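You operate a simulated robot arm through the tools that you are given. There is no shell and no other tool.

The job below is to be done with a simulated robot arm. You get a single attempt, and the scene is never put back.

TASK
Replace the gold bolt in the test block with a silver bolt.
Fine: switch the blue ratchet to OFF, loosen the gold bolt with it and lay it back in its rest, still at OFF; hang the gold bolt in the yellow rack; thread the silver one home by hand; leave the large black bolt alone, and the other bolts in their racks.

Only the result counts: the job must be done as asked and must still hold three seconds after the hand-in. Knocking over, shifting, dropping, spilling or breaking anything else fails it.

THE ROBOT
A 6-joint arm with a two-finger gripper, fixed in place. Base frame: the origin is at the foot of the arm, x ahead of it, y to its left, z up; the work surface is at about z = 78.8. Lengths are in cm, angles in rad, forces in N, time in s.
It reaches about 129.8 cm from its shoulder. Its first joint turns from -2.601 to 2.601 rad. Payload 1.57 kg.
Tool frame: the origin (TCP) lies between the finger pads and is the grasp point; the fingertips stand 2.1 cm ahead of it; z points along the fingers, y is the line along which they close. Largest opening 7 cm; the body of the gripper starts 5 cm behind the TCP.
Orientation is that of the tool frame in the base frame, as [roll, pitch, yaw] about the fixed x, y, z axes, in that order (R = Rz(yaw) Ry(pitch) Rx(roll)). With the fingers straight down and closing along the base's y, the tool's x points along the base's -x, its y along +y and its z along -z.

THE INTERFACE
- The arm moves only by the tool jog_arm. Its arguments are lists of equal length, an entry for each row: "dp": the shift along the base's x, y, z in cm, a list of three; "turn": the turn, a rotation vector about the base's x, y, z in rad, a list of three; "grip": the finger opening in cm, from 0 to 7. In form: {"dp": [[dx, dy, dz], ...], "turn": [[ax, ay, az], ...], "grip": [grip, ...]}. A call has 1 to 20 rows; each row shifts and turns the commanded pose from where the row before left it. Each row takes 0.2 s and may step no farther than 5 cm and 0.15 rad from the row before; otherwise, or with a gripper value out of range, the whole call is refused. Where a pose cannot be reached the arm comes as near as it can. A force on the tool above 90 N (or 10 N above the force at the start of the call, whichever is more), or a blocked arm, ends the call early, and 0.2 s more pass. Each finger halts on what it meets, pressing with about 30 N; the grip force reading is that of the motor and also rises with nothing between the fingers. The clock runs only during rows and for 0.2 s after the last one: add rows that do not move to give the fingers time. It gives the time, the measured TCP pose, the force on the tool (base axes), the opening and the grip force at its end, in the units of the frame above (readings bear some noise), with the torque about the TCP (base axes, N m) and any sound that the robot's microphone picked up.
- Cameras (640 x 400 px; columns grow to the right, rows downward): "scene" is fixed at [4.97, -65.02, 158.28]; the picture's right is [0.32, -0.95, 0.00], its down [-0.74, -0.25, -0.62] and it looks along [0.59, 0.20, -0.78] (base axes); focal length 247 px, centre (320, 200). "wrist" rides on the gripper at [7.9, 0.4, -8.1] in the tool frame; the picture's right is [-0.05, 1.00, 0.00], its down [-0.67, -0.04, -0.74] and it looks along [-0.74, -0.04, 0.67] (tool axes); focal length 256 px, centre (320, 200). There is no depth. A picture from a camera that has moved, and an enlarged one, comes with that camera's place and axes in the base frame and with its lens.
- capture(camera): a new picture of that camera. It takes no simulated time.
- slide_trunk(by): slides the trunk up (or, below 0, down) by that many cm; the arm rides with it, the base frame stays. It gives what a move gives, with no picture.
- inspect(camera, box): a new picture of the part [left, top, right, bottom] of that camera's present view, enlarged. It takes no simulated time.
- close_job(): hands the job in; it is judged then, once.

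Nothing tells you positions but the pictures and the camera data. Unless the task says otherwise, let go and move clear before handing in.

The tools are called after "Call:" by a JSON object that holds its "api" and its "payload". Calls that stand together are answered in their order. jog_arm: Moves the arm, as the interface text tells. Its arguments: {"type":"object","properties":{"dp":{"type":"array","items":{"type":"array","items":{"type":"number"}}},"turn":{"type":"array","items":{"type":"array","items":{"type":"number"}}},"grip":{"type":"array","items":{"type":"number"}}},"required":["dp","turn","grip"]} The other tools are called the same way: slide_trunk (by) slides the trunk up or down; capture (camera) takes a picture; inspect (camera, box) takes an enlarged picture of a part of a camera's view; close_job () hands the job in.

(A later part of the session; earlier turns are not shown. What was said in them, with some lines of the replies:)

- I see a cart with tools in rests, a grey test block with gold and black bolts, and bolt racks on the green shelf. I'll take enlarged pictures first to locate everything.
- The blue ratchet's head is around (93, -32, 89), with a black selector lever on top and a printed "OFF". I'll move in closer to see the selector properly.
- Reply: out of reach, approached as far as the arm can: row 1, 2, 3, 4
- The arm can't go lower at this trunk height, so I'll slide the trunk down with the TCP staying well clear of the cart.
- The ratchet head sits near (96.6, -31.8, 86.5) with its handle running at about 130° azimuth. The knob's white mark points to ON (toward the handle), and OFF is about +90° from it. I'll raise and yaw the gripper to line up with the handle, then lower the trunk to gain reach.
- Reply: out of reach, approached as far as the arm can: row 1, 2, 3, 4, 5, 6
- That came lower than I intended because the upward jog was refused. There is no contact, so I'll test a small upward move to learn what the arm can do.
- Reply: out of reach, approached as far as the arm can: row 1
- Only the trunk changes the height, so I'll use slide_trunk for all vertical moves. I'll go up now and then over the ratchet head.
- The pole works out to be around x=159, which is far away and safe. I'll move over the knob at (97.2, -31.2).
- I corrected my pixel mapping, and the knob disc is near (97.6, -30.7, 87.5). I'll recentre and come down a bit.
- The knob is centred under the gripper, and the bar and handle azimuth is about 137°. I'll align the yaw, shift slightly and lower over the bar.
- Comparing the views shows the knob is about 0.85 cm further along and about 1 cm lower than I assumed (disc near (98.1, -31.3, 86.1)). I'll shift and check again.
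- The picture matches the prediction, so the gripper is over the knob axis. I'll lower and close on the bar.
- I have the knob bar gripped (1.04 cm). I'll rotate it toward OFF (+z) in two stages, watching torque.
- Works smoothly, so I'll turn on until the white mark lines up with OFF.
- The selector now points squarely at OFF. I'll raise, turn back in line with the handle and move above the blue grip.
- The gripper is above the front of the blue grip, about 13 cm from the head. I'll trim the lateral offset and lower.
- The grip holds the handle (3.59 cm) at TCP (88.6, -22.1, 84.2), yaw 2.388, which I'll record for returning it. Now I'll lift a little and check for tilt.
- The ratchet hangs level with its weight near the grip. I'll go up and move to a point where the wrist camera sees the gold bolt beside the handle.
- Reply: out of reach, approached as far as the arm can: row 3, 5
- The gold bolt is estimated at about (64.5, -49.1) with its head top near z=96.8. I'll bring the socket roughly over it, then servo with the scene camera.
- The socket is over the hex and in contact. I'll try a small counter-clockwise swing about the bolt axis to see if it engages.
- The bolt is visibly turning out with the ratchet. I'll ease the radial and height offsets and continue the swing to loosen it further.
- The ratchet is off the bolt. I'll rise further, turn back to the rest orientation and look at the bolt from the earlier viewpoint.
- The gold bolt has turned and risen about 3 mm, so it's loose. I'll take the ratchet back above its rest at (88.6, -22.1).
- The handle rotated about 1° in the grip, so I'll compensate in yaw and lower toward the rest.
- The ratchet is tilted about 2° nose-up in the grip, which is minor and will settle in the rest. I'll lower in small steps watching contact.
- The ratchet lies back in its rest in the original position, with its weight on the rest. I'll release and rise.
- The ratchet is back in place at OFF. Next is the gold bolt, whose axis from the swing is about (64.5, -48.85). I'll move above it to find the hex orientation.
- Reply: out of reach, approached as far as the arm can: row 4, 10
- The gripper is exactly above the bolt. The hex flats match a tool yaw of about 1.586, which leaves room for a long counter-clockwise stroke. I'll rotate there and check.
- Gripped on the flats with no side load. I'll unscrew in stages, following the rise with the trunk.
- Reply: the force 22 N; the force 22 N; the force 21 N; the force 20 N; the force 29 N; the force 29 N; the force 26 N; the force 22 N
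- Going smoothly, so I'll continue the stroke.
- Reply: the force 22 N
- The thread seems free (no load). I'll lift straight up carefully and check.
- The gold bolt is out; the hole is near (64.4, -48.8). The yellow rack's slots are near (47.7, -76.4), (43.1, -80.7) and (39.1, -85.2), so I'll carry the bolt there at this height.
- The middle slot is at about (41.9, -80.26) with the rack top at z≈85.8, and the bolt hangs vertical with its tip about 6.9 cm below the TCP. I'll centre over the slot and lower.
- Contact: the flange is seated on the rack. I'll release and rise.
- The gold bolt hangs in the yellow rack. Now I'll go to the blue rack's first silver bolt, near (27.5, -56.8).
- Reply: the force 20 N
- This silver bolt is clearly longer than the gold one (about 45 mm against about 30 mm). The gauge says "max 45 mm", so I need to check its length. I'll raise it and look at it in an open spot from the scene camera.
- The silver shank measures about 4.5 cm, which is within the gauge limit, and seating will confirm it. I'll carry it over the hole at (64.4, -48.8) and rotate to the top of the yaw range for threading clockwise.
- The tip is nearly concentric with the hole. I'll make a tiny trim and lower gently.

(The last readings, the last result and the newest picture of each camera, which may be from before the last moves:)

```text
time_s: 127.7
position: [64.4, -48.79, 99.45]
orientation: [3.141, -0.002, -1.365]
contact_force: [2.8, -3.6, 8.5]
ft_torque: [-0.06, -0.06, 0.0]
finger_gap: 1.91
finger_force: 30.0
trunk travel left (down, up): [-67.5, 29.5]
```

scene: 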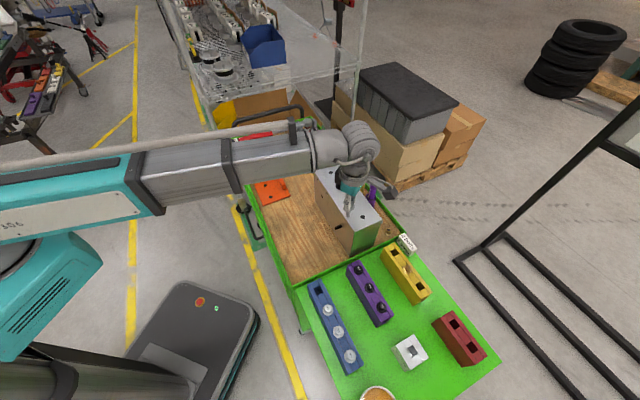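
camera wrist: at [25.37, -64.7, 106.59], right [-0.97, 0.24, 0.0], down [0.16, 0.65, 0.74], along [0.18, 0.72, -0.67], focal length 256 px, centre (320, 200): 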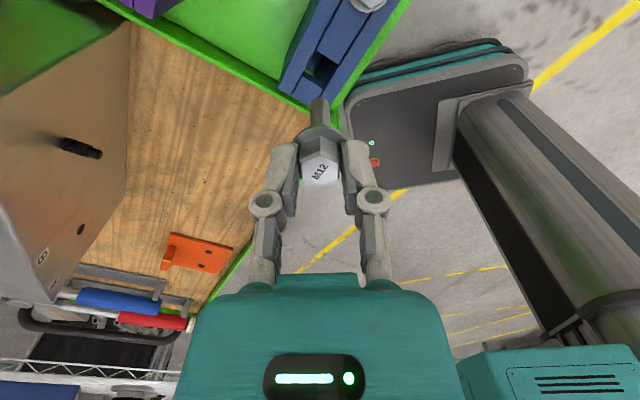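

The threads meet here. I'll now turn clockwise and follow down.

Call:
{"api": "jog_arm", "payload": {"dp": [[0, 0, 0], [0, 0, 0], [0, 0, 0], [0, 0, 0], [0, 0, 0]], "turn": [[0, 0, -0.1], [0, 0, -0.1], [0, 0, -0.1], [0, 0, -0.1], [0, 0, 0]], "grip": [1.4, 1.4, 1.4, 1.4, 1.4]}}

Call:
{"api": "slide_trunk", "payload": {"by": -0.13}}

Call:
{"api": "inspect", "payload": {"camera": "wrist", "box": [240, 90, 400, 190]}}

```text
time_s: 128.9
position: [64.35, -48.74, 99.23]
orientation: [3.139, 0.002, -1.765]
contact_force: [3.3, 6.3, -11.4]
ft_torque: [-0.12, 0.0, -0.01]
finger_gap: 1.89
finger_force: 29.9
trunk travel left (down, up): [-67.5, 29.5]
```

```text
time_s: 129.4
position: [64.34, -48.7, 99.22]
orientation: [-3.14, -0.002, -1.765]
contact_force: [8.1, 4.4, 6.7]
ft_torque: [0.12, -0.16, 0.01]
finger_gap: 1.91
finger_force: 29.7
trunk travel left (down, up): [-67.4, 29.6]
```

```text
4.00 times, centred on (320, 140) of wrist
camera zoom: at [62.49, -56.49, 107.31], right [-0.97, 0.24, 0.0], down [0.16, 0.65, 0.74], along [0.18, 0.72, -0.67], focal length 1024 px, centre (320, 440)
```

zoom: 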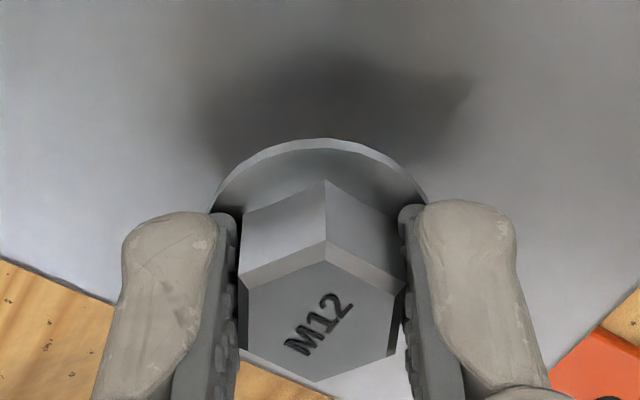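

It's engaging (being pulled down). I'll continue turning clockwise with matching descent.

Call:
{"api": "jog_arm", "payload": {"dp": [[0.1, 0.05, 0], [0, 0, 0], [0, 0, 0], [0, 0, 0], [0, 0, 0]], "turn": [[0, 0, -0.1], [0, 0, -0.1], [0, 0, -0.1], [0, 0, -0.1], [0, 0, 0]], "grip": [1.4, 1.4, 1.4, 1.4, 1.4]}}

Call:
{"api": "slide_trunk", "payload": {"by": -0.13}}

Call:
{"api": "jog_arm", "payload": {"dp": [[0, 0, 0], [0, 0, 0], [0, 0, 0], [0, 0, 0], [0, 0, 0]], "turn": [[0, 0, -0.1], [0, 0, -0.1], [0, 0, -0.1], [0, 0, -0.1], [0, 0, 0]], "grip": [1.4, 1.4, 1.4, 1.4, 1.4]}}

Call:
{"api": "slide_trunk", "payload": {"by": -0.13}}

Call:
{"api": "inspect", "payload": {"camera": "scene", "box": [314, 150, 354, 180]}}

```text
time_s: 130.6
position: [64.43, -48.81, 99.2]
orientation: [3.141, 0.0, -2.165]
contact_force: [-3.5, 7.4, -18.0]
ft_torque: [0.08, 0.04, 0.01]
finger_gap: 1.9
finger_force: 29.9
trunk travel left (down, up): [-67.4, 29.6]
```

```text
time_s: 131.1
position: [64.43, -48.84, 99.17]
orientation: [3.139, 0.0, -2.167]
contact_force: [-1.3, 6.2, -1.7]
ft_torque: [0.1, 0.03, -0.01]
finger_gap: 1.89
finger_force: 29.7
trunk travel left (down, up): [-67.2, 29.8]
```

```text
time_s: 132.3
position: [64.4, -48.76, 98.99]
orientation: [3.141, -0.001, -2.566]
contact_force: [-3.8, 10.8, -20.7]
ft_torque: [0.23, -0.06, 0.02]
finger_gap: 1.92
finger_force: 30.5
trunk travel left (down, up): [-67.2, 29.8]
```

```text
time_s: 132.8
position: [64.42, -48.74, 99.0]
orientation: [-3.139, 0.0, -2.565]
contact_force: [-0.7, 7.2, -1.1]
ft_torque: [0.12, 0.08, 0.0]
finger_gap: 1.9
finger_force: 30.0
trunk travel left (down, up): [-67.1, 29.9]
```

```text
13.33 times, centred on (334, 165) of scene
camera zoom: at [4.97, -65.02, 158.28], right [0.32, -0.95, 0.0], down [-0.74, -0.25, -0.62], along [0.59, 0.2, -0.78], focal length 3293 px, centre (133, 667)
```

zoom: 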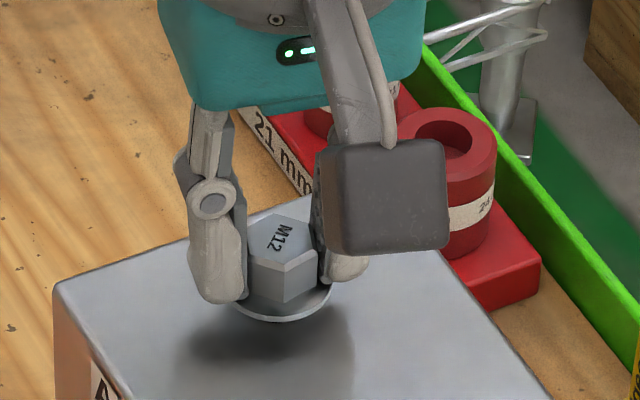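

Call:
{"api": "jog_arm", "payload": {"dp": [[0, 0.15, 0], [0, 0, 0], [0, 0, 0], [0, 0, 0], [0, 0, 0]], "turn": [[0, 0, -0.1], [0, 0, -0.1], [0, 0, -0.1], [0, 0, -0.1], [0, 0, 0]], "grip": [1.4, 1.4, 1.4, 1.4, 1.4]}}

Call:
{"api": "slide_trunk", "payload": {"by": -0.15}}

Call:
{"api": "jog_arm", "payload": {"dp": [[0, 0, 0], [0, 0, 0], [0, 0, 0], [0, 0, 0], [0, 0, 0]], "turn": [[0, 0, -0.1], [0, 0, -0.1], [0, 0, -0.1], [0, 0, -0.1], [0, 0, 0]], "grip": [1.4, 1.4, 1.4, 1.4, 1.4]}}

Call:
{"api": "slide_trunk", "payload": {"by": -0.15}}

Call:
{"api": "inspect", "payload": {"camera": "wrist", "box": [240, 90, 400, 190]}}

Call:
{"api": "inspect", "payload": {"camera": "scene", "box": [314, 150, 354, 180]}}

```text
time_s: 134.0
position: [64.3, -48.67, 98.85]
orientation: [3.141, 0.0, -2.966]
contact_force: [8.6, -15.0, 1.3]
ft_torque: [-0.26, -0.08, -0.02]
finger_gap: 1.95
finger_force: 29.5
trunk travel left (down, up): [-67.1, 29.9]
```

```text
time_s: 134.6
position: [64.16, -48.72, 98.9]
orientation: [-3.136, 0.001, -2.965]
contact_force: [14.2, -22.7, 21.2]
ft_torque: [-0.46, -0.05, -0.04]
finger_gap: 1.89
finger_force: 30.0
trunk travel left (down, up): [-66.9, 30.1]
```

```text
time_s: 135.8
position: [64.24, -48.74, 98.61]
orientation: [3.142, 0.001, 2.918]
contact_force: [9.6, -20.9, 1.9]
ft_torque: [-0.39, -0.25, -0.01]
finger_gap: 1.89
finger_force: 29.5
trunk travel left (down, up): [-66.9, 30.1]
```

```text
time_s: 136.3
position: [64.27, -48.85, 98.64]
orientation: [-3.14, 0.002, 2.918]
contact_force: [14.5, -24.5, 23.9]
ft_torque: [-0.4, -0.01, -0.06]
finger_gap: 1.88
finger_force: 29.7
trunk travel left (down, up): [-66.8, 30.2]
```

```text
4.00 times, centred on (320, 140) of wrist
camera zoom: at [56.66, -46.58, 106.68], right [0.27, 0.96, 0.0], down [0.64, -0.18, 0.75], along [0.72, -0.21, -0.66], focal length 1024 px, centre (320, 440)
```

zoom: 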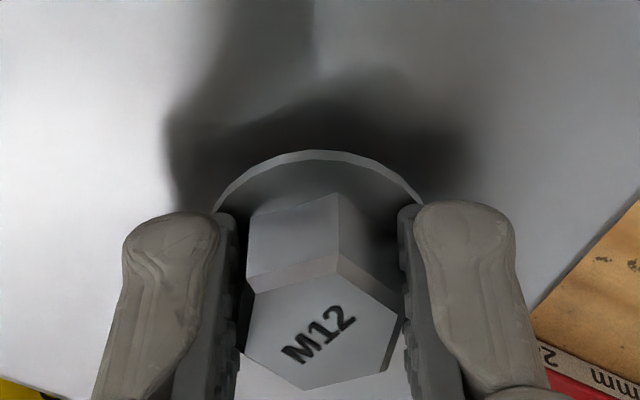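

```text
13.33 times, centred on (334, 165) of scene
camera zoom: at [4.97, -65.02, 158.28], right [0.32, -0.95, 0.0], down [-0.74, -0.25, -0.62], along [0.59, 0.2, -0.78], focal length 3293 px, centre (133, 667)
```

zoom: 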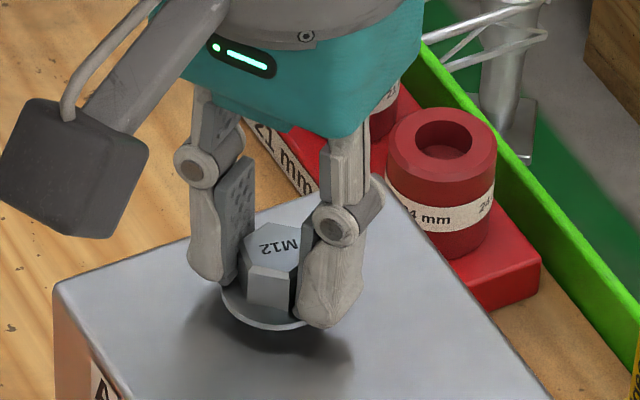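

Call:
{"api": "jog_arm", "payload": {"dp": [[0.15, -0.25, 0], [0, 0, 0], [0, 0, 0], [0, 0, 0], [0, 0, 0], [0, 0, 0]], "turn": [[0, 0, 0], [0, 0, -0.1], [0, 0, -0.1], [0, 0, -0.1], [0, 0, -0.1], [0, 0, 0]], "grip": [1.4, 1.4, 1.4, 1.4, 1.4, 1.4]}}

Call:
{"api": "slide_trunk", "payload": {"by": -0.13}}

Call:
{"api": "jog_arm", "payload": {"dp": [[0, 0, 0], [0, 0, 0], [0, 0, 0], [0, 0, 0], [0, 0, 0]], "turn": [[0, 0, -0.1], [0, 0, -0.1], [0, 0, -0.1], [0, 0, -0.1], [0, 0, 0]], "grip": [1.4, 1.4, 1.4, 1.4, 1.4]}}

Call:
{"api": "inspect", "payload": {"camera": "wrist", "box": [240, 90, 400, 190]}}

Call:
{"api": "inspect", "payload": {"camera": "scene", "box": [314, 150, 354, 180]}}

```text
time_s: 137.7
position: [64.25, -48.71, 98.68]
orientation: [-3.141, -0.002, 2.517]
contact_force: [-7.2, 8.5, -17.7]
ft_torque: [0.15, 0.21, 0.0]
finger_gap: 1.92
finger_force: 30.1
trunk travel left (down, up): [-66.8, 30.2]
```

```text
time_s: 138.2
position: [64.27, -48.79, 98.56]
orientation: [3.141, 0.0, 2.518]
contact_force: [-4.5, 8.2, -0.8]
ft_torque: [0.54, 0.64, -0.02]
finger_gap: 1.89
finger_force: 30.0
trunk travel left (down, up): [-66.7, 30.3]
```

```text
time_s: 139.4
position: [64.4, -48.77, 98.51]
orientation: [-3.141, 0.0, 2.117]
contact_force: [-5.2, 17.0, -12.9]
ft_torque: [0.32, 0.13, 0.01]
finger_gap: 1.89
finger_force: 30.2
trunk travel left (down, up): [-66.7, 30.3]
```

```text
4.00 times, centred on (320, 140) of wrist
camera zoom: at [60.69, -41.83, 106.58], right [0.88, 0.47, 0.0], down [0.32, -0.59, 0.74], along [0.35, -0.66, -0.67], focal length 1024 px, centre (320, 440)
```

zoom: 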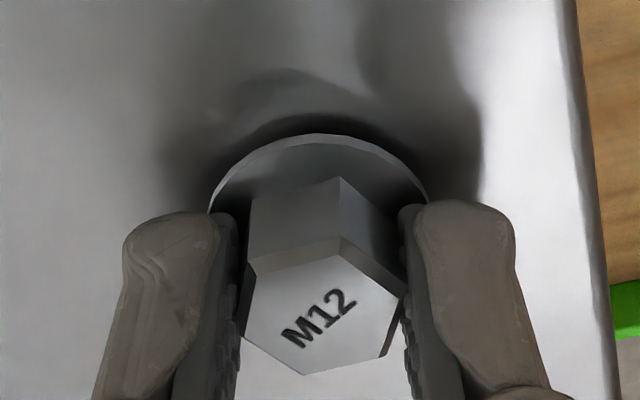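

```text
13.33 times, centred on (334, 165) of scene
camera zoom: at [4.97, -65.02, 158.28], right [0.32, -0.95, 0.0], down [-0.74, -0.25, -0.62], along [0.59, 0.2, -0.78], focal length 3293 px, centre (133, 667)
```

zoom: 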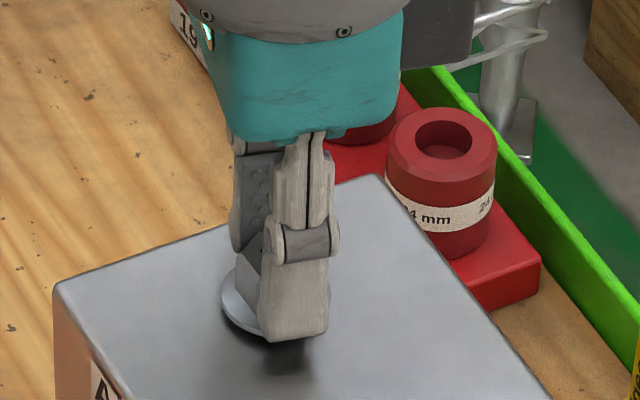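

Call:
{"api": "slide_trunk", "payload": {"by": -0.15}}

Call:
{"api": "jog_arm", "payload": {"dp": [[-0.05, 0.17, 0], [0, 0, 0], [0, 0, 0], [0, 0, 0], [0, 0, 0], [0, 0, 0]], "turn": [[0, 0, 0], [0, 0, -0.1], [0, 0, -0.1], [0, 0, -0.1], [0, 0, -0.1], [0, 0, 0]], "grip": [1.4, 1.4, 1.4, 1.4, 1.4, 1.4]}}

Call:
{"api": "slide_trunk", "payload": {"by": -0.13}}

Call:
{"api": "jog_arm", "payload": {"dp": [[0, 0, 0], [0, 0, 0], [0, 0, 0], [0, 0, 0], [0, 0, 0]], "turn": [[0, 0, -0.1], [0, 0, -0.1], [0, 0, -0.1], [0, 0, -0.1], [0, 0, 0]], "grip": [1.4, 1.4, 1.4, 1.4, 1.4]}}

Call:
{"api": "inspect", "payload": {"camera": "wrist", "box": [240, 90, 400, 190]}}

Call:
{"api": "inspect", "payload": {"camera": "scene", "box": [314, 150, 354, 180]}}

```text
time_s: 139.9
position: [64.32, -48.76, 98.48]
orientation: [-3.141, 0.002, 2.119]
contact_force: [3.4, 11.1, 15.2]
ft_torque: [0.67, 0.23, 0.02]
finger_gap: 1.86
finger_force: 30.0
trunk travel left (down, up): [-66.5, 30.5]
```

```text
time_s: 141.3
position: [64.33, -48.83, 98.38]
orientation: [3.141, 0.0, 1.717]
contact_force: [12.6, -6.3, 8.2]
ft_torque: [-0.74, -0.29, 0.0]
finger_gap: 1.92
finger_force: 30.0
trunk travel left (down, up): [-66.5, 30.5]
```

```text
time_s: 141.8
position: [64.27, -48.78, 98.37]
orientation: [3.141, 0.001, 1.718]
contact_force: [14.5, -7.4, 19.5]
ft_torque: [-0.18, -0.27, 0.0]
finger_gap: 1.88
finger_force: 29.6
trunk travel left (down, up): [-66.4, 30.6]
```

```text
time_s: 143.0
position: [64.47, -48.62, 98.01]
orientation: [-3.139, -0.002, 1.317]
contact_force: [14.7, 2.7, 3.5]
ft_torque: [0.06, -0.32, 0.2]
finger_gap: 1.91
finger_force: 30.0
trunk travel left (down, up): [-66.4, 30.6]
```

```text
4.00 times, centred on (320, 140) of wrist
camera zoom: at [66.89, -41.09, 106.24], right [0.95, -0.3, 0.0], down [-0.2, -0.64, 0.74], along [-0.23, -0.71, -0.67], focal length 1024 px, centre (320, 440)
```

zoom: 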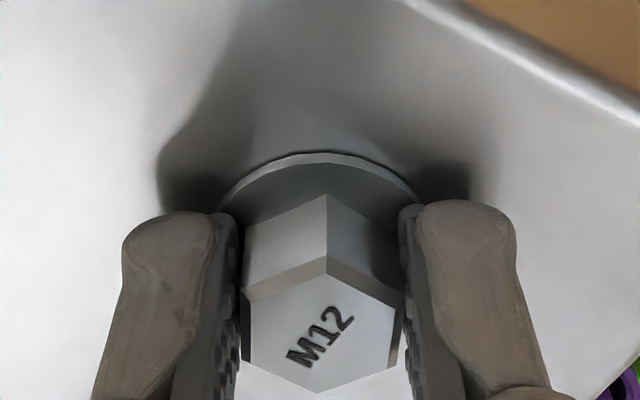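

```text
13.33 times, centred on (334, 165) of scene
camera zoom: at [4.97, -65.02, 158.28], right [0.32, -0.95, 0.0], down [-0.74, -0.25, -0.62], along [0.59, 0.2, -0.78], focal length 3293 px, centre (133, 667)
```

zoom: 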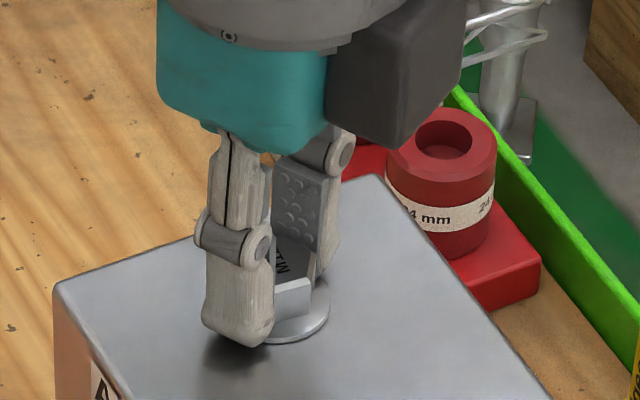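

The flange looks almost down. I'll turn a bit more and watch for seating torque.

Call:
{"api": "jog_arm", "payload": {"dp": [[0.15, 0, 0], [0, 0, 0], [0, 0, 0], [0, 0, 0]], "turn": [[0, 0, 0], [0, 0, -0.1], [0, 0, -0.1], [0, 0, 0]], "grip": [1.4, 1.4, 1.4, 1.4]}}

Call:
{"api": "inspect", "payload": {"camera": "wrist", "box": [240, 90, 400, 190]}}

Call:
{"api": "inspect", "payload": {"camera": "scene", "box": [322, 160, 346, 178]}}

```text
time_s: 144.0
position: [64.3, -48.83, 98.12]
orientation: [-3.14, 0.003, 1.116]
contact_force: [-8.8, 2.4, -11.7]
ft_torque: [0.0, 0.17, 0.02]
finger_gap: 1.89
finger_force: 29.8
trunk travel left (down, up): [-66.4, 30.6]
```

```text
4.00 times, centred on (320, 140) of wrist
camera zoom: at [68.34, -41.88, 106.25], right [0.87, -0.49, 0.0], down [-0.32, -0.58, 0.75], along [-0.36, -0.65, -0.67], focal length 1024 px, centre (320, 440)
```

zoom: 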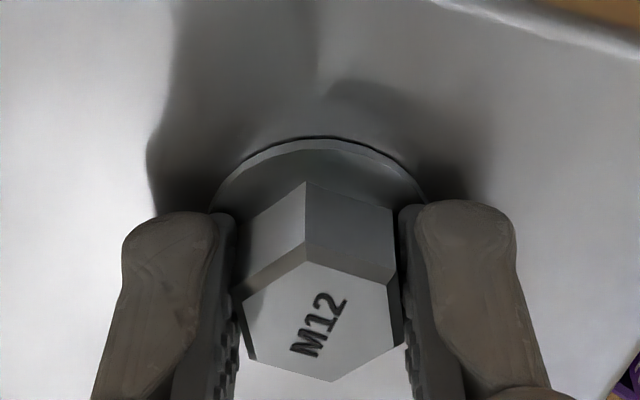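

```text
16.00 times, centred on (334, 169) of scene
camera zoom: at [4.97, -65.02, 158.28], right [0.32, -0.95, 0.0], down [-0.74, -0.25, -0.62], along [0.59, 0.2, -0.78], focal length 3952 px, centre (96, 696)
```

zoom: 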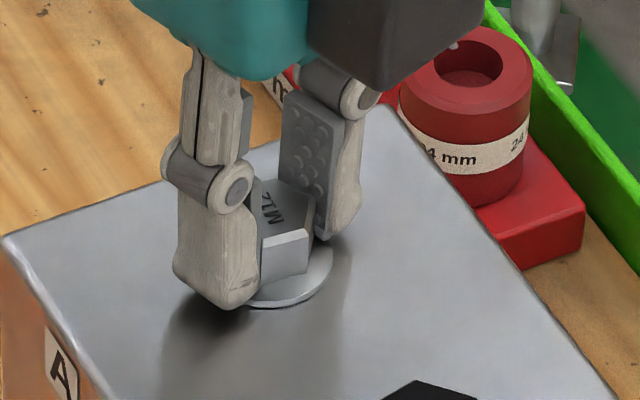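

Call:
{"api": "slide_trunk", "payload": {"by": -0.15}}

Call:
{"api": "jog_arm", "payload": {"dp": [[-0.08, 0, 0], [0, 0, 0], [0, 0, 0], [0, 0, 0]], "turn": [[0, 0, 0], [0, 0, -0.1], [0, 0, -0.1], [0, 0, 0]], "grip": [1.4, 1.4, 1.4, 1.4]}}

Call:
{"api": "inspect", "payload": {"camera": "wrist", "box": [240, 90, 400, 190]}}

Call:
{"api": "inspect", "payload": {"camera": "scene", "box": [322, 160, 346, 178]}}

```text
time_s: 144.5
position: [64.29, -48.87, 98.2]
orientation: [3.14, 0.0, 1.117]
contact_force: [-7.2, -3.8, 9.3]
ft_torque: [-0.08, 0.16, 0.0]
finger_gap: 1.94
finger_force: 30.0
trunk travel left (down, up): [-66.2, 30.8]
```

```text
time_s: 145.5
position: [64.52, -48.76, 98.17]
orientation: [3.139, -0.003, 0.915]
contact_force: [4.8, -1.3, 17.6]
ft_torque: [-0.1, -0.04, 0.22]
finger_gap: 1.88
finger_force: 30.1
trunk travel left (down, up): [-66.2, 30.8]
```

```text
4.00 times, centred on (320, 140) of wrist
camera zoom: at [69.69, -42.64, 106.24], right [0.76, -0.65, 0.0], down [-0.44, -0.51, 0.74], along [-0.48, -0.57, -0.67], focal length 1024 px, centre (320, 440)
```

zoom: 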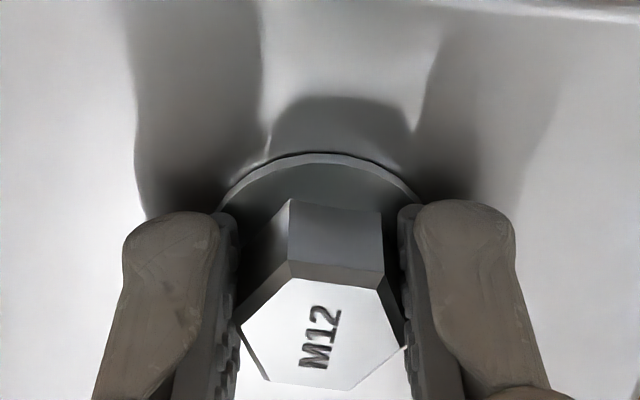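

```text
16.00 times, centred on (334, 169) of scene
camera zoom: at [4.97, -65.02, 158.28], right [0.32, -0.95, 0.0], down [-0.74, -0.25, -0.62], along [0.59, 0.2, -0.78], focal length 3952 px, centre (96, 696)
```

zoom: 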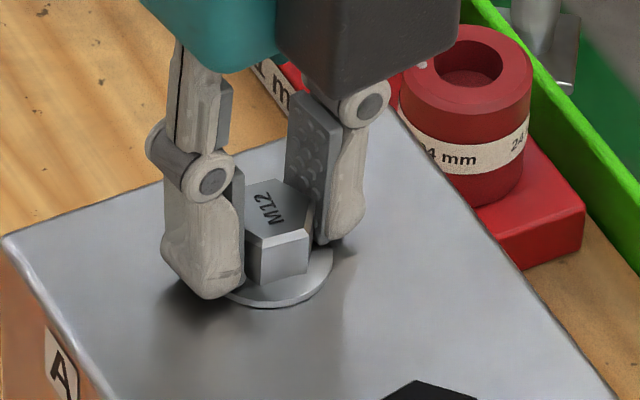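

The bolt no longer turns and the fingers slip on the hex, so it seems seated. I'll release, rise and inspect the flange.

Call:
{"api": "jog_arm", "payload": {"dp": [[0, 0, 0], [0, 0, 0], [0, 0, 0]], "turn": [[0, 0, 0], [0, 0, 0], [0, 0, 0]], "grip": [2.6, 3.0, 3.0]}}

Call:
{"api": "slide_trunk", "payload": {"by": 7}}

Call:
{"api": "inspect", "payload": {"camera": "scene", "box": [322, 160, 346, 178]}}

Call:
{"api": "inspect", "payload": {"camera": "wrist", "box": [240, 50, 400, 150]}}

```text
time_s: 146.3
position: [64.49, -48.76, 98.16]
orientation: [-3.141, 0.0, 0.917]
contact_force: [-0.7, 0.4, 0.6]
ft_torque: [0.01, 0.02, -0.02]
finger_gap: 2.98
finger_force: 0.0
trunk travel left (down, up): [-66.2, 30.8]
```

```text
time_s: 147.4
position: [64.41, -48.75, 105.06]
orientation: [-3.141, 0.0, 0.919]
contact_force: [-0.2, 0.3, -0.5]
ft_torque: [0.01, 0.04, 0.04]
finger_gap: 3.01
finger_force: 0.0
trunk travel left (down, up): [-73.2, 23.8]
```

```text
16.00 times, centred on (334, 169) of scene
camera zoom: at [4.97, -65.02, 158.28], right [0.32, -0.95, 0.0], down [-0.74, -0.25, -0.62], along [0.59, 0.2, -0.78], focal length 3952 px, centre (96, 696)
```

zoom: 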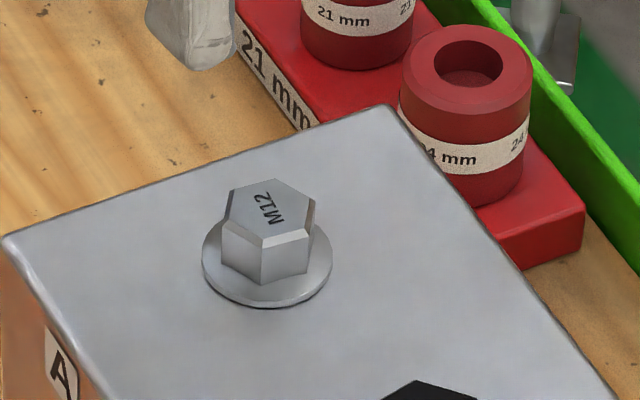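

```text
4.00 times, centred on (320, 100) of wrist
camera zoom: at [69.68, -42.7, 113.14], right [0.76, -0.65, 0.0], down [-0.43, -0.51, 0.74], along [-0.48, -0.57, -0.67], focal length 1024 px, centre (320, 600)
```

zoom: 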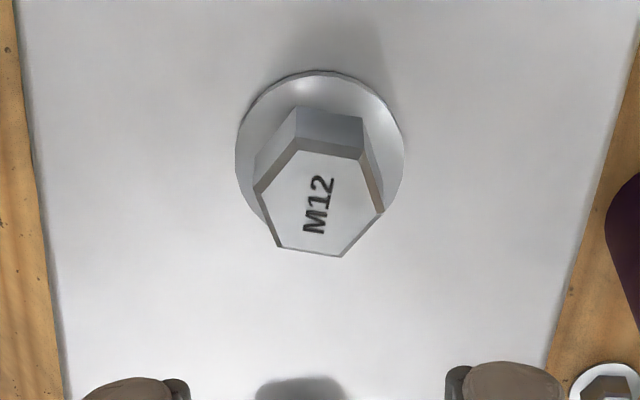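

It looks nearly flush, but there may be a hair of gap. I'll regrip squarely on the flats and snug it further.

Call:
{"api": "jog_arm", "payload": {"dp": [[0, 0, 0], [0, 0, 0], [0, 0, 0], [0, 0, 0], [0, 0, 0], [0, 0, 0], [0, 0, 0], [0, 0, 0], [0, 0, 0], [0, 0, 0], [0, 0, 0]], "turn": [[0, 0, 0.139], [0, 0, 0.139], [0, 0, 0.139], [0, 0, 0.139], [0, 0, 0.139], [0, 0, 0.139], [0, 0, 0.139], [0, 0, 0.139], [0, 0, 0.139], [0, 0, 0.139], [0, 0, 0]], "grip": [3, 3, 3, 3, 3, 3, 3, 3, 3, 3, 3]}}

Call:
{"api": "slide_trunk", "payload": {"by": -4}}

Call:
{"api": "inspect", "payload": {"camera": "wrist", "box": [240, 60, 400, 160]}}

```text
time_s: 149.8
position: [64.37, -48.77, 105.11]
orientation: [3.141, 0.0, 2.308]
contact_force: [-0.1, 0.7, -0.4]
ft_torque: [-0.01, 0.01, 0.02]
finger_gap: 2.99
finger_force: 0.0
trunk travel left (down, up): [-73.2, 23.8]
```

```text
time_s: 150.6
position: [64.41, -48.55, 101.15]
orientation: [3.142, 0.0, 2.309]
contact_force: [0.9, -1.1, -0.3]
ft_torque: [0.02, -0.03, 0.0]
finger_gap: 2.99
finger_force: 0.0
trunk travel left (down, up): [-69.2, 27.8]
```

```text
4.00 times, centred on (320, 110) of wrist
camera zoom: at [59.47, -42.56, 109.15], right [0.78, 0.63, 0.0], down [0.42, -0.52, 0.74], along [0.47, -0.58, -0.67], focal length 1024 px, centre (320, 560)
```

zoom: 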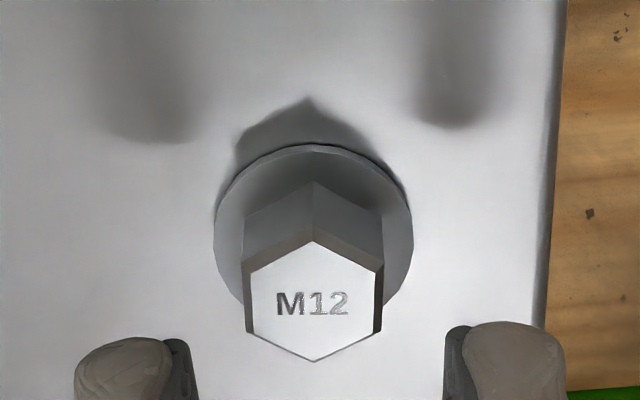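

Call:
{"api": "jog_arm", "payload": {"dp": [[-0.08, -0.07, 0], [0, 0, 0]], "turn": [[0, 0, 0], [0, 0, 0]], "grip": [3, 3]}}

Call:
{"api": "slide_trunk", "payload": {"by": -2.55}}

Call:
{"api": "jog_arm", "payload": {"dp": [[0, 0, 0], [0, 0, 0], [0, 0, 0]], "turn": [[0, 0, 0], [0, 0, 0], [0, 0, 0]], "grip": [1.8, 1.4, 1.4]}}

Call:
{"api": "jog_arm", "payload": {"dp": [[0, 0, 0], [0, 0, 0], [0, 0, 0], [0, 0, 0], [0, 0, 0]], "turn": [[0, 0, -0.08], [0, 0, -0.08], [0, 0, -0.08], [0, 0, -0.08], [0, 0, 0]], "grip": [1.4, 1.4, 1.4, 1.4, 1.4]}}

Call:
{"api": "inspect", "payload": {"camera": "wrist", "box": [240, 90, 400, 190]}}

Call:
{"api": "inspect", "payload": {"camera": "scene", "box": [322, 160, 346, 178]}}

```text
time_s: 151.2
position: [64.41, -48.63, 101.17]
orientation: [-3.141, 0.0, 2.307]
contact_force: [0.2, -0.2, -0.9]
ft_torque: [0.0, 0.03, -0.01]
finger_gap: 3.01
finger_force: 0.1
trunk travel left (down, up): [-69.2, 27.8]
```

```text
time_s: 151.9
position: [64.36, -48.7, 98.58]
orientation: [-3.141, -0.002, 2.307]
contact_force: [-0.8, -0.3, -0.6]
ft_torque: [0.0, 0.0, 0.01]
finger_gap: 3.0
finger_force: 0.0
trunk travel left (down, up): [-66.7, 30.3]
```

```text
time_s: 152.7
position: [64.33, -49.02, 98.59]
orientation: [3.141, 0.001, 2.309]
contact_force: [-3.5, -3.7, 1.5]
ft_torque: [-0.05, 0.04, 0.04]
finger_gap: 1.94
finger_force: 29.5
trunk travel left (down, up): [-66.7, 30.3]
```

```text
time_s: 153.9
position: [64.38, -48.56, 98.51]
orientation: [3.141, 0.0, 1.987]
contact_force: [-1.1, -0.8, 0.3]
ft_torque: [0.01, 0.0, 0.12]
finger_gap: 1.88
finger_force: 29.9
trunk travel left (down, up): [-66.7, 30.3]
```

```text
4.00 times, centred on (320, 140) of wrist
camera zoom: at [61.61, -41.34, 106.6], right [0.94, 0.35, 0.0], down [0.24, -0.62, 0.74], along [0.26, -0.7, -0.67], focal length 1024 px, centre (320, 440)
```

zoom: 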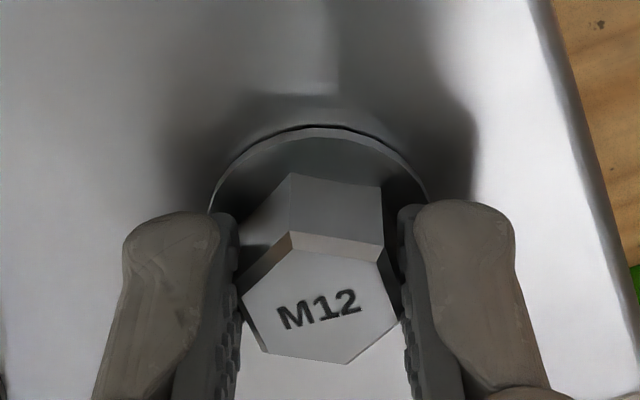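

```text
16.00 times, centred on (334, 169) of scene
camera zoom: at [4.97, -65.02, 158.28], right [0.32, -0.95, 0.0], down [-0.74, -0.25, -0.62], along [0.59, 0.2, -0.78], focal length 3952 px, centre (96, 696)
```

zoom: 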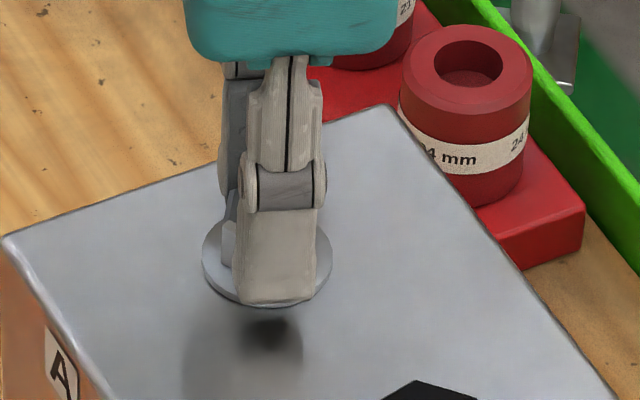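

The bolt does not turn any more (the fingers slip around the hex), so it's hand-tight. I'll release, rise clear and verify everything.

Call:
{"api": "jog_arm", "payload": {"dp": [[0, 0, 0], [0, 0, 0], [0, 0, 0]], "turn": [[0, 0, 0], [0, 0, 0], [0, 0, 0]], "grip": [2.6, 3.2, 3.2]}}

Call:
{"api": "slide_trunk", "payload": {"by": 9}}

Call:
{"api": "inspect", "payload": {"camera": "scene", "box": [314, 150, 354, 180]}}

Call:
{"api": "inspect", "payload": {"camera": "scene", "box": [322, 160, 346, 178]}}

Call:
{"api": "inspect", "payload": {"camera": "wrist", "box": [160, 40, 400, 150]}}

Call:
{"api": "capture", "payload": {"camera": "scene"}}

```text
time_s: 154.7
position: [64.41, -48.7, 98.48]
orientation: [-3.142, 0.001, 1.989]
contact_force: [0.2, 0.4, 0.5]
ft_torque: [0.01, 0.0, -0.05]
finger_gap: 3.19
finger_force: 0.1
trunk travel left (down, up): [-66.7, 30.3]
```

```text
time_s: 156.0
position: [64.29, -48.72, 107.55]
orientation: [-3.141, 0.0, 1.988]
contact_force: [-0.1, 0.5, -0.4]
ft_torque: [0.01, 0.04, 0.01]
finger_gap: 3.19
finger_force: 0.1
trunk travel left (down, up): [-75.7, 21.3]
```

```text
13.33 times, centred on (334, 165) of scene
camera zoom: at [4.97, -65.02, 158.28], right [0.32, -0.95, 0.0], down [-0.74, -0.25, -0.62], along [0.59, 0.2, -0.78], focal length 3293 px, centre (133, 667)
```

zoom: 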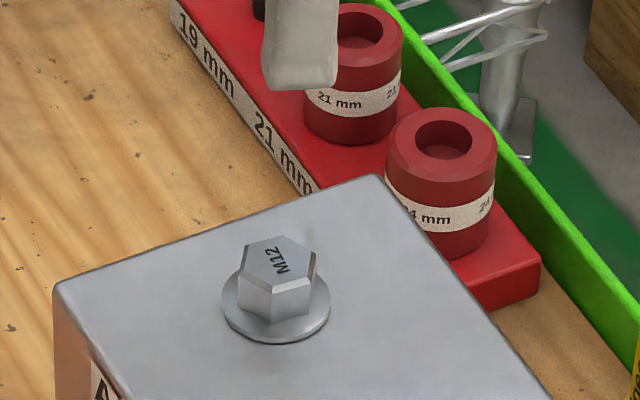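

```text
16.00 times, centred on (334, 169) of scene
camera zoom: at [4.97, -65.02, 158.28], right [0.32, -0.95, 0.0], down [-0.74, -0.25, -0.62], along [0.59, 0.2, -0.78], focal length 3952 px, centre (96, 696)
```

zoom: 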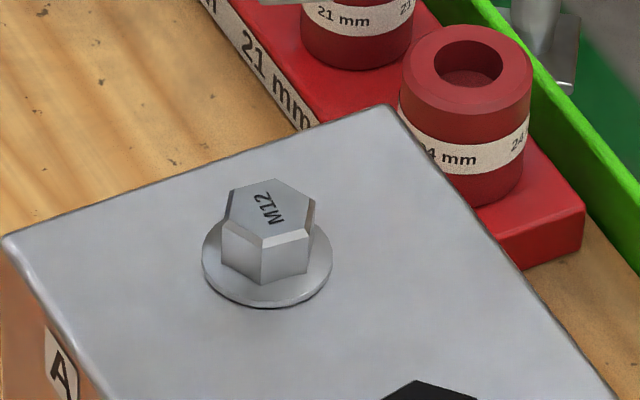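

```text
2.67 times, centred on (280, 95) of wrist
camera zoom: at [61.62, -41.35, 115.59], right [0.93, 0.36, 0.0], down [0.24, -0.62, 0.74], along [0.26, -0.7, -0.67], focal length 683 px, centre (427, 480)
```

zoom: 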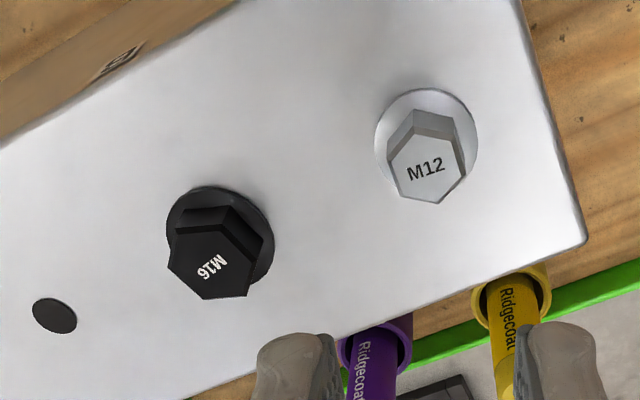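

```text
taken
```

scene: 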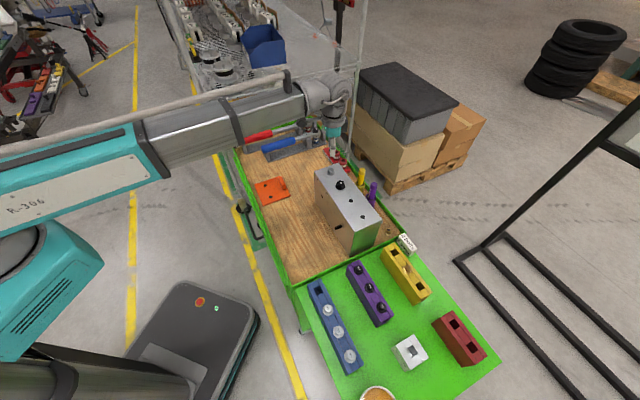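

The silver flange sits at exactly the same image height as the gold one did when home. Last, I'll check the ratchet and racks.

Call:
{"api": "inspect", "payload": {"camera": "scene", "box": [225, 100, 345, 175]}}

Call:
{"api": "inspect", "payload": {"camera": "scene", "box": [290, 230, 510, 400]}}

Call:
{"api": "inspect", "payload": {"camera": "scene", "box": [285, 120, 335, 155]}}

```text
5.33 times, centred on (285, 138) of scene
camera zoom: at [4.97, -65.02, 158.28], right [0.32, -0.95, 0.0], down [-0.74, -0.25, -0.62], along [0.59, 0.2, -0.78], focal length 1317 px, centre (507, 533)
```

zoom: 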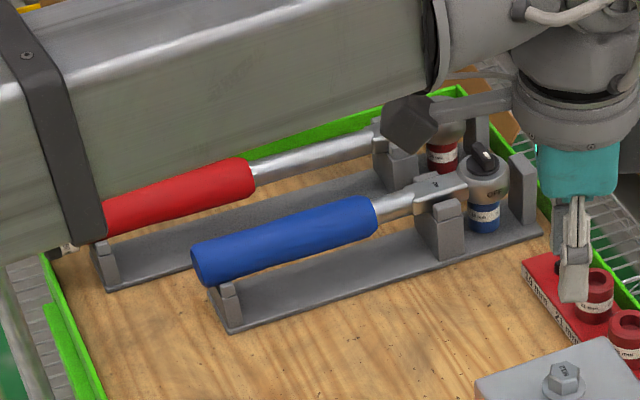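

```text
2.35 times, centred on (400, 315) of scene
camera zoom: at [4.97, -65.02, 158.28], right [0.32, -0.95, 0.0], down [-0.74, -0.25, -0.62], along [0.59, 0.2, -0.78], focal length 581 px, centre (132, -71)
```

zoom: 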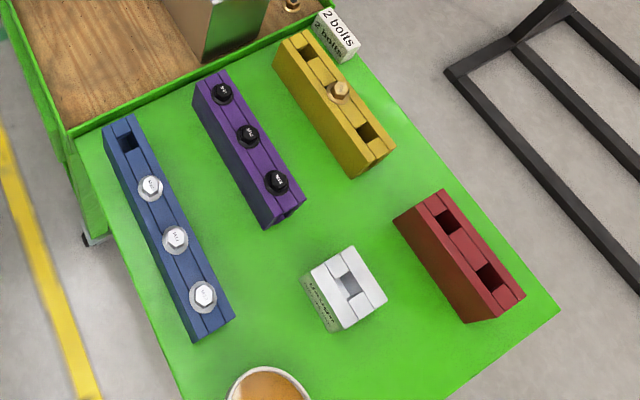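

```text
11.43 times, centred on (310, 138) of scene
camera zoom: at [4.97, -65.02, 158.28], right [0.32, -0.95, 0.0], down [-0.74, -0.25, -0.62], along [0.59, 0.2, -0.78], focal length 2823 px, centre (434, 914)
```

zoom: 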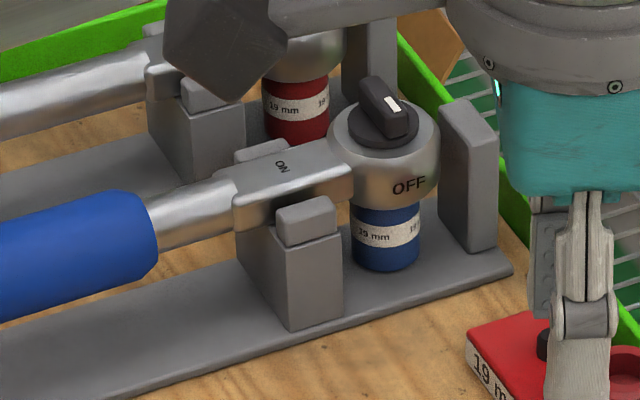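

The ratchet lies in its rest at OFF, the gold bolt hangs in the yellow rack and the silver bolt is home in the block. The other bolts are untouched and the gripper is clear, so I'm handing in.

Call:
{"api": "close_job", "payload": {}}

```text
The job is handed in.
```

The silver bolt is now in the test block in place of the gold one, and the job is handed in; I haven't seen the verdict.

- **Ratchet:** I turned the blue ratchet to OFF, loosened the gold bolt with it and laid it back in its rest. The selector still points at OFF.
- **Gold bolt:** it hangs in the middle slot of the yellow rack.
- **Silver bolt:** I took the one in the blue rack nearest the block and threaded it in with the gripper until it would not turn further. Its flange sits at the same height in the scene picture as the gold bolt's did before loosening. I didn't put it in the gauge. From the pictures its shank is about 45 mm, which is right at the gauge's "max 45 mm".
- **Everything else:** in the last pictures the large black bolt and the other bolts in their racks look unmoved.
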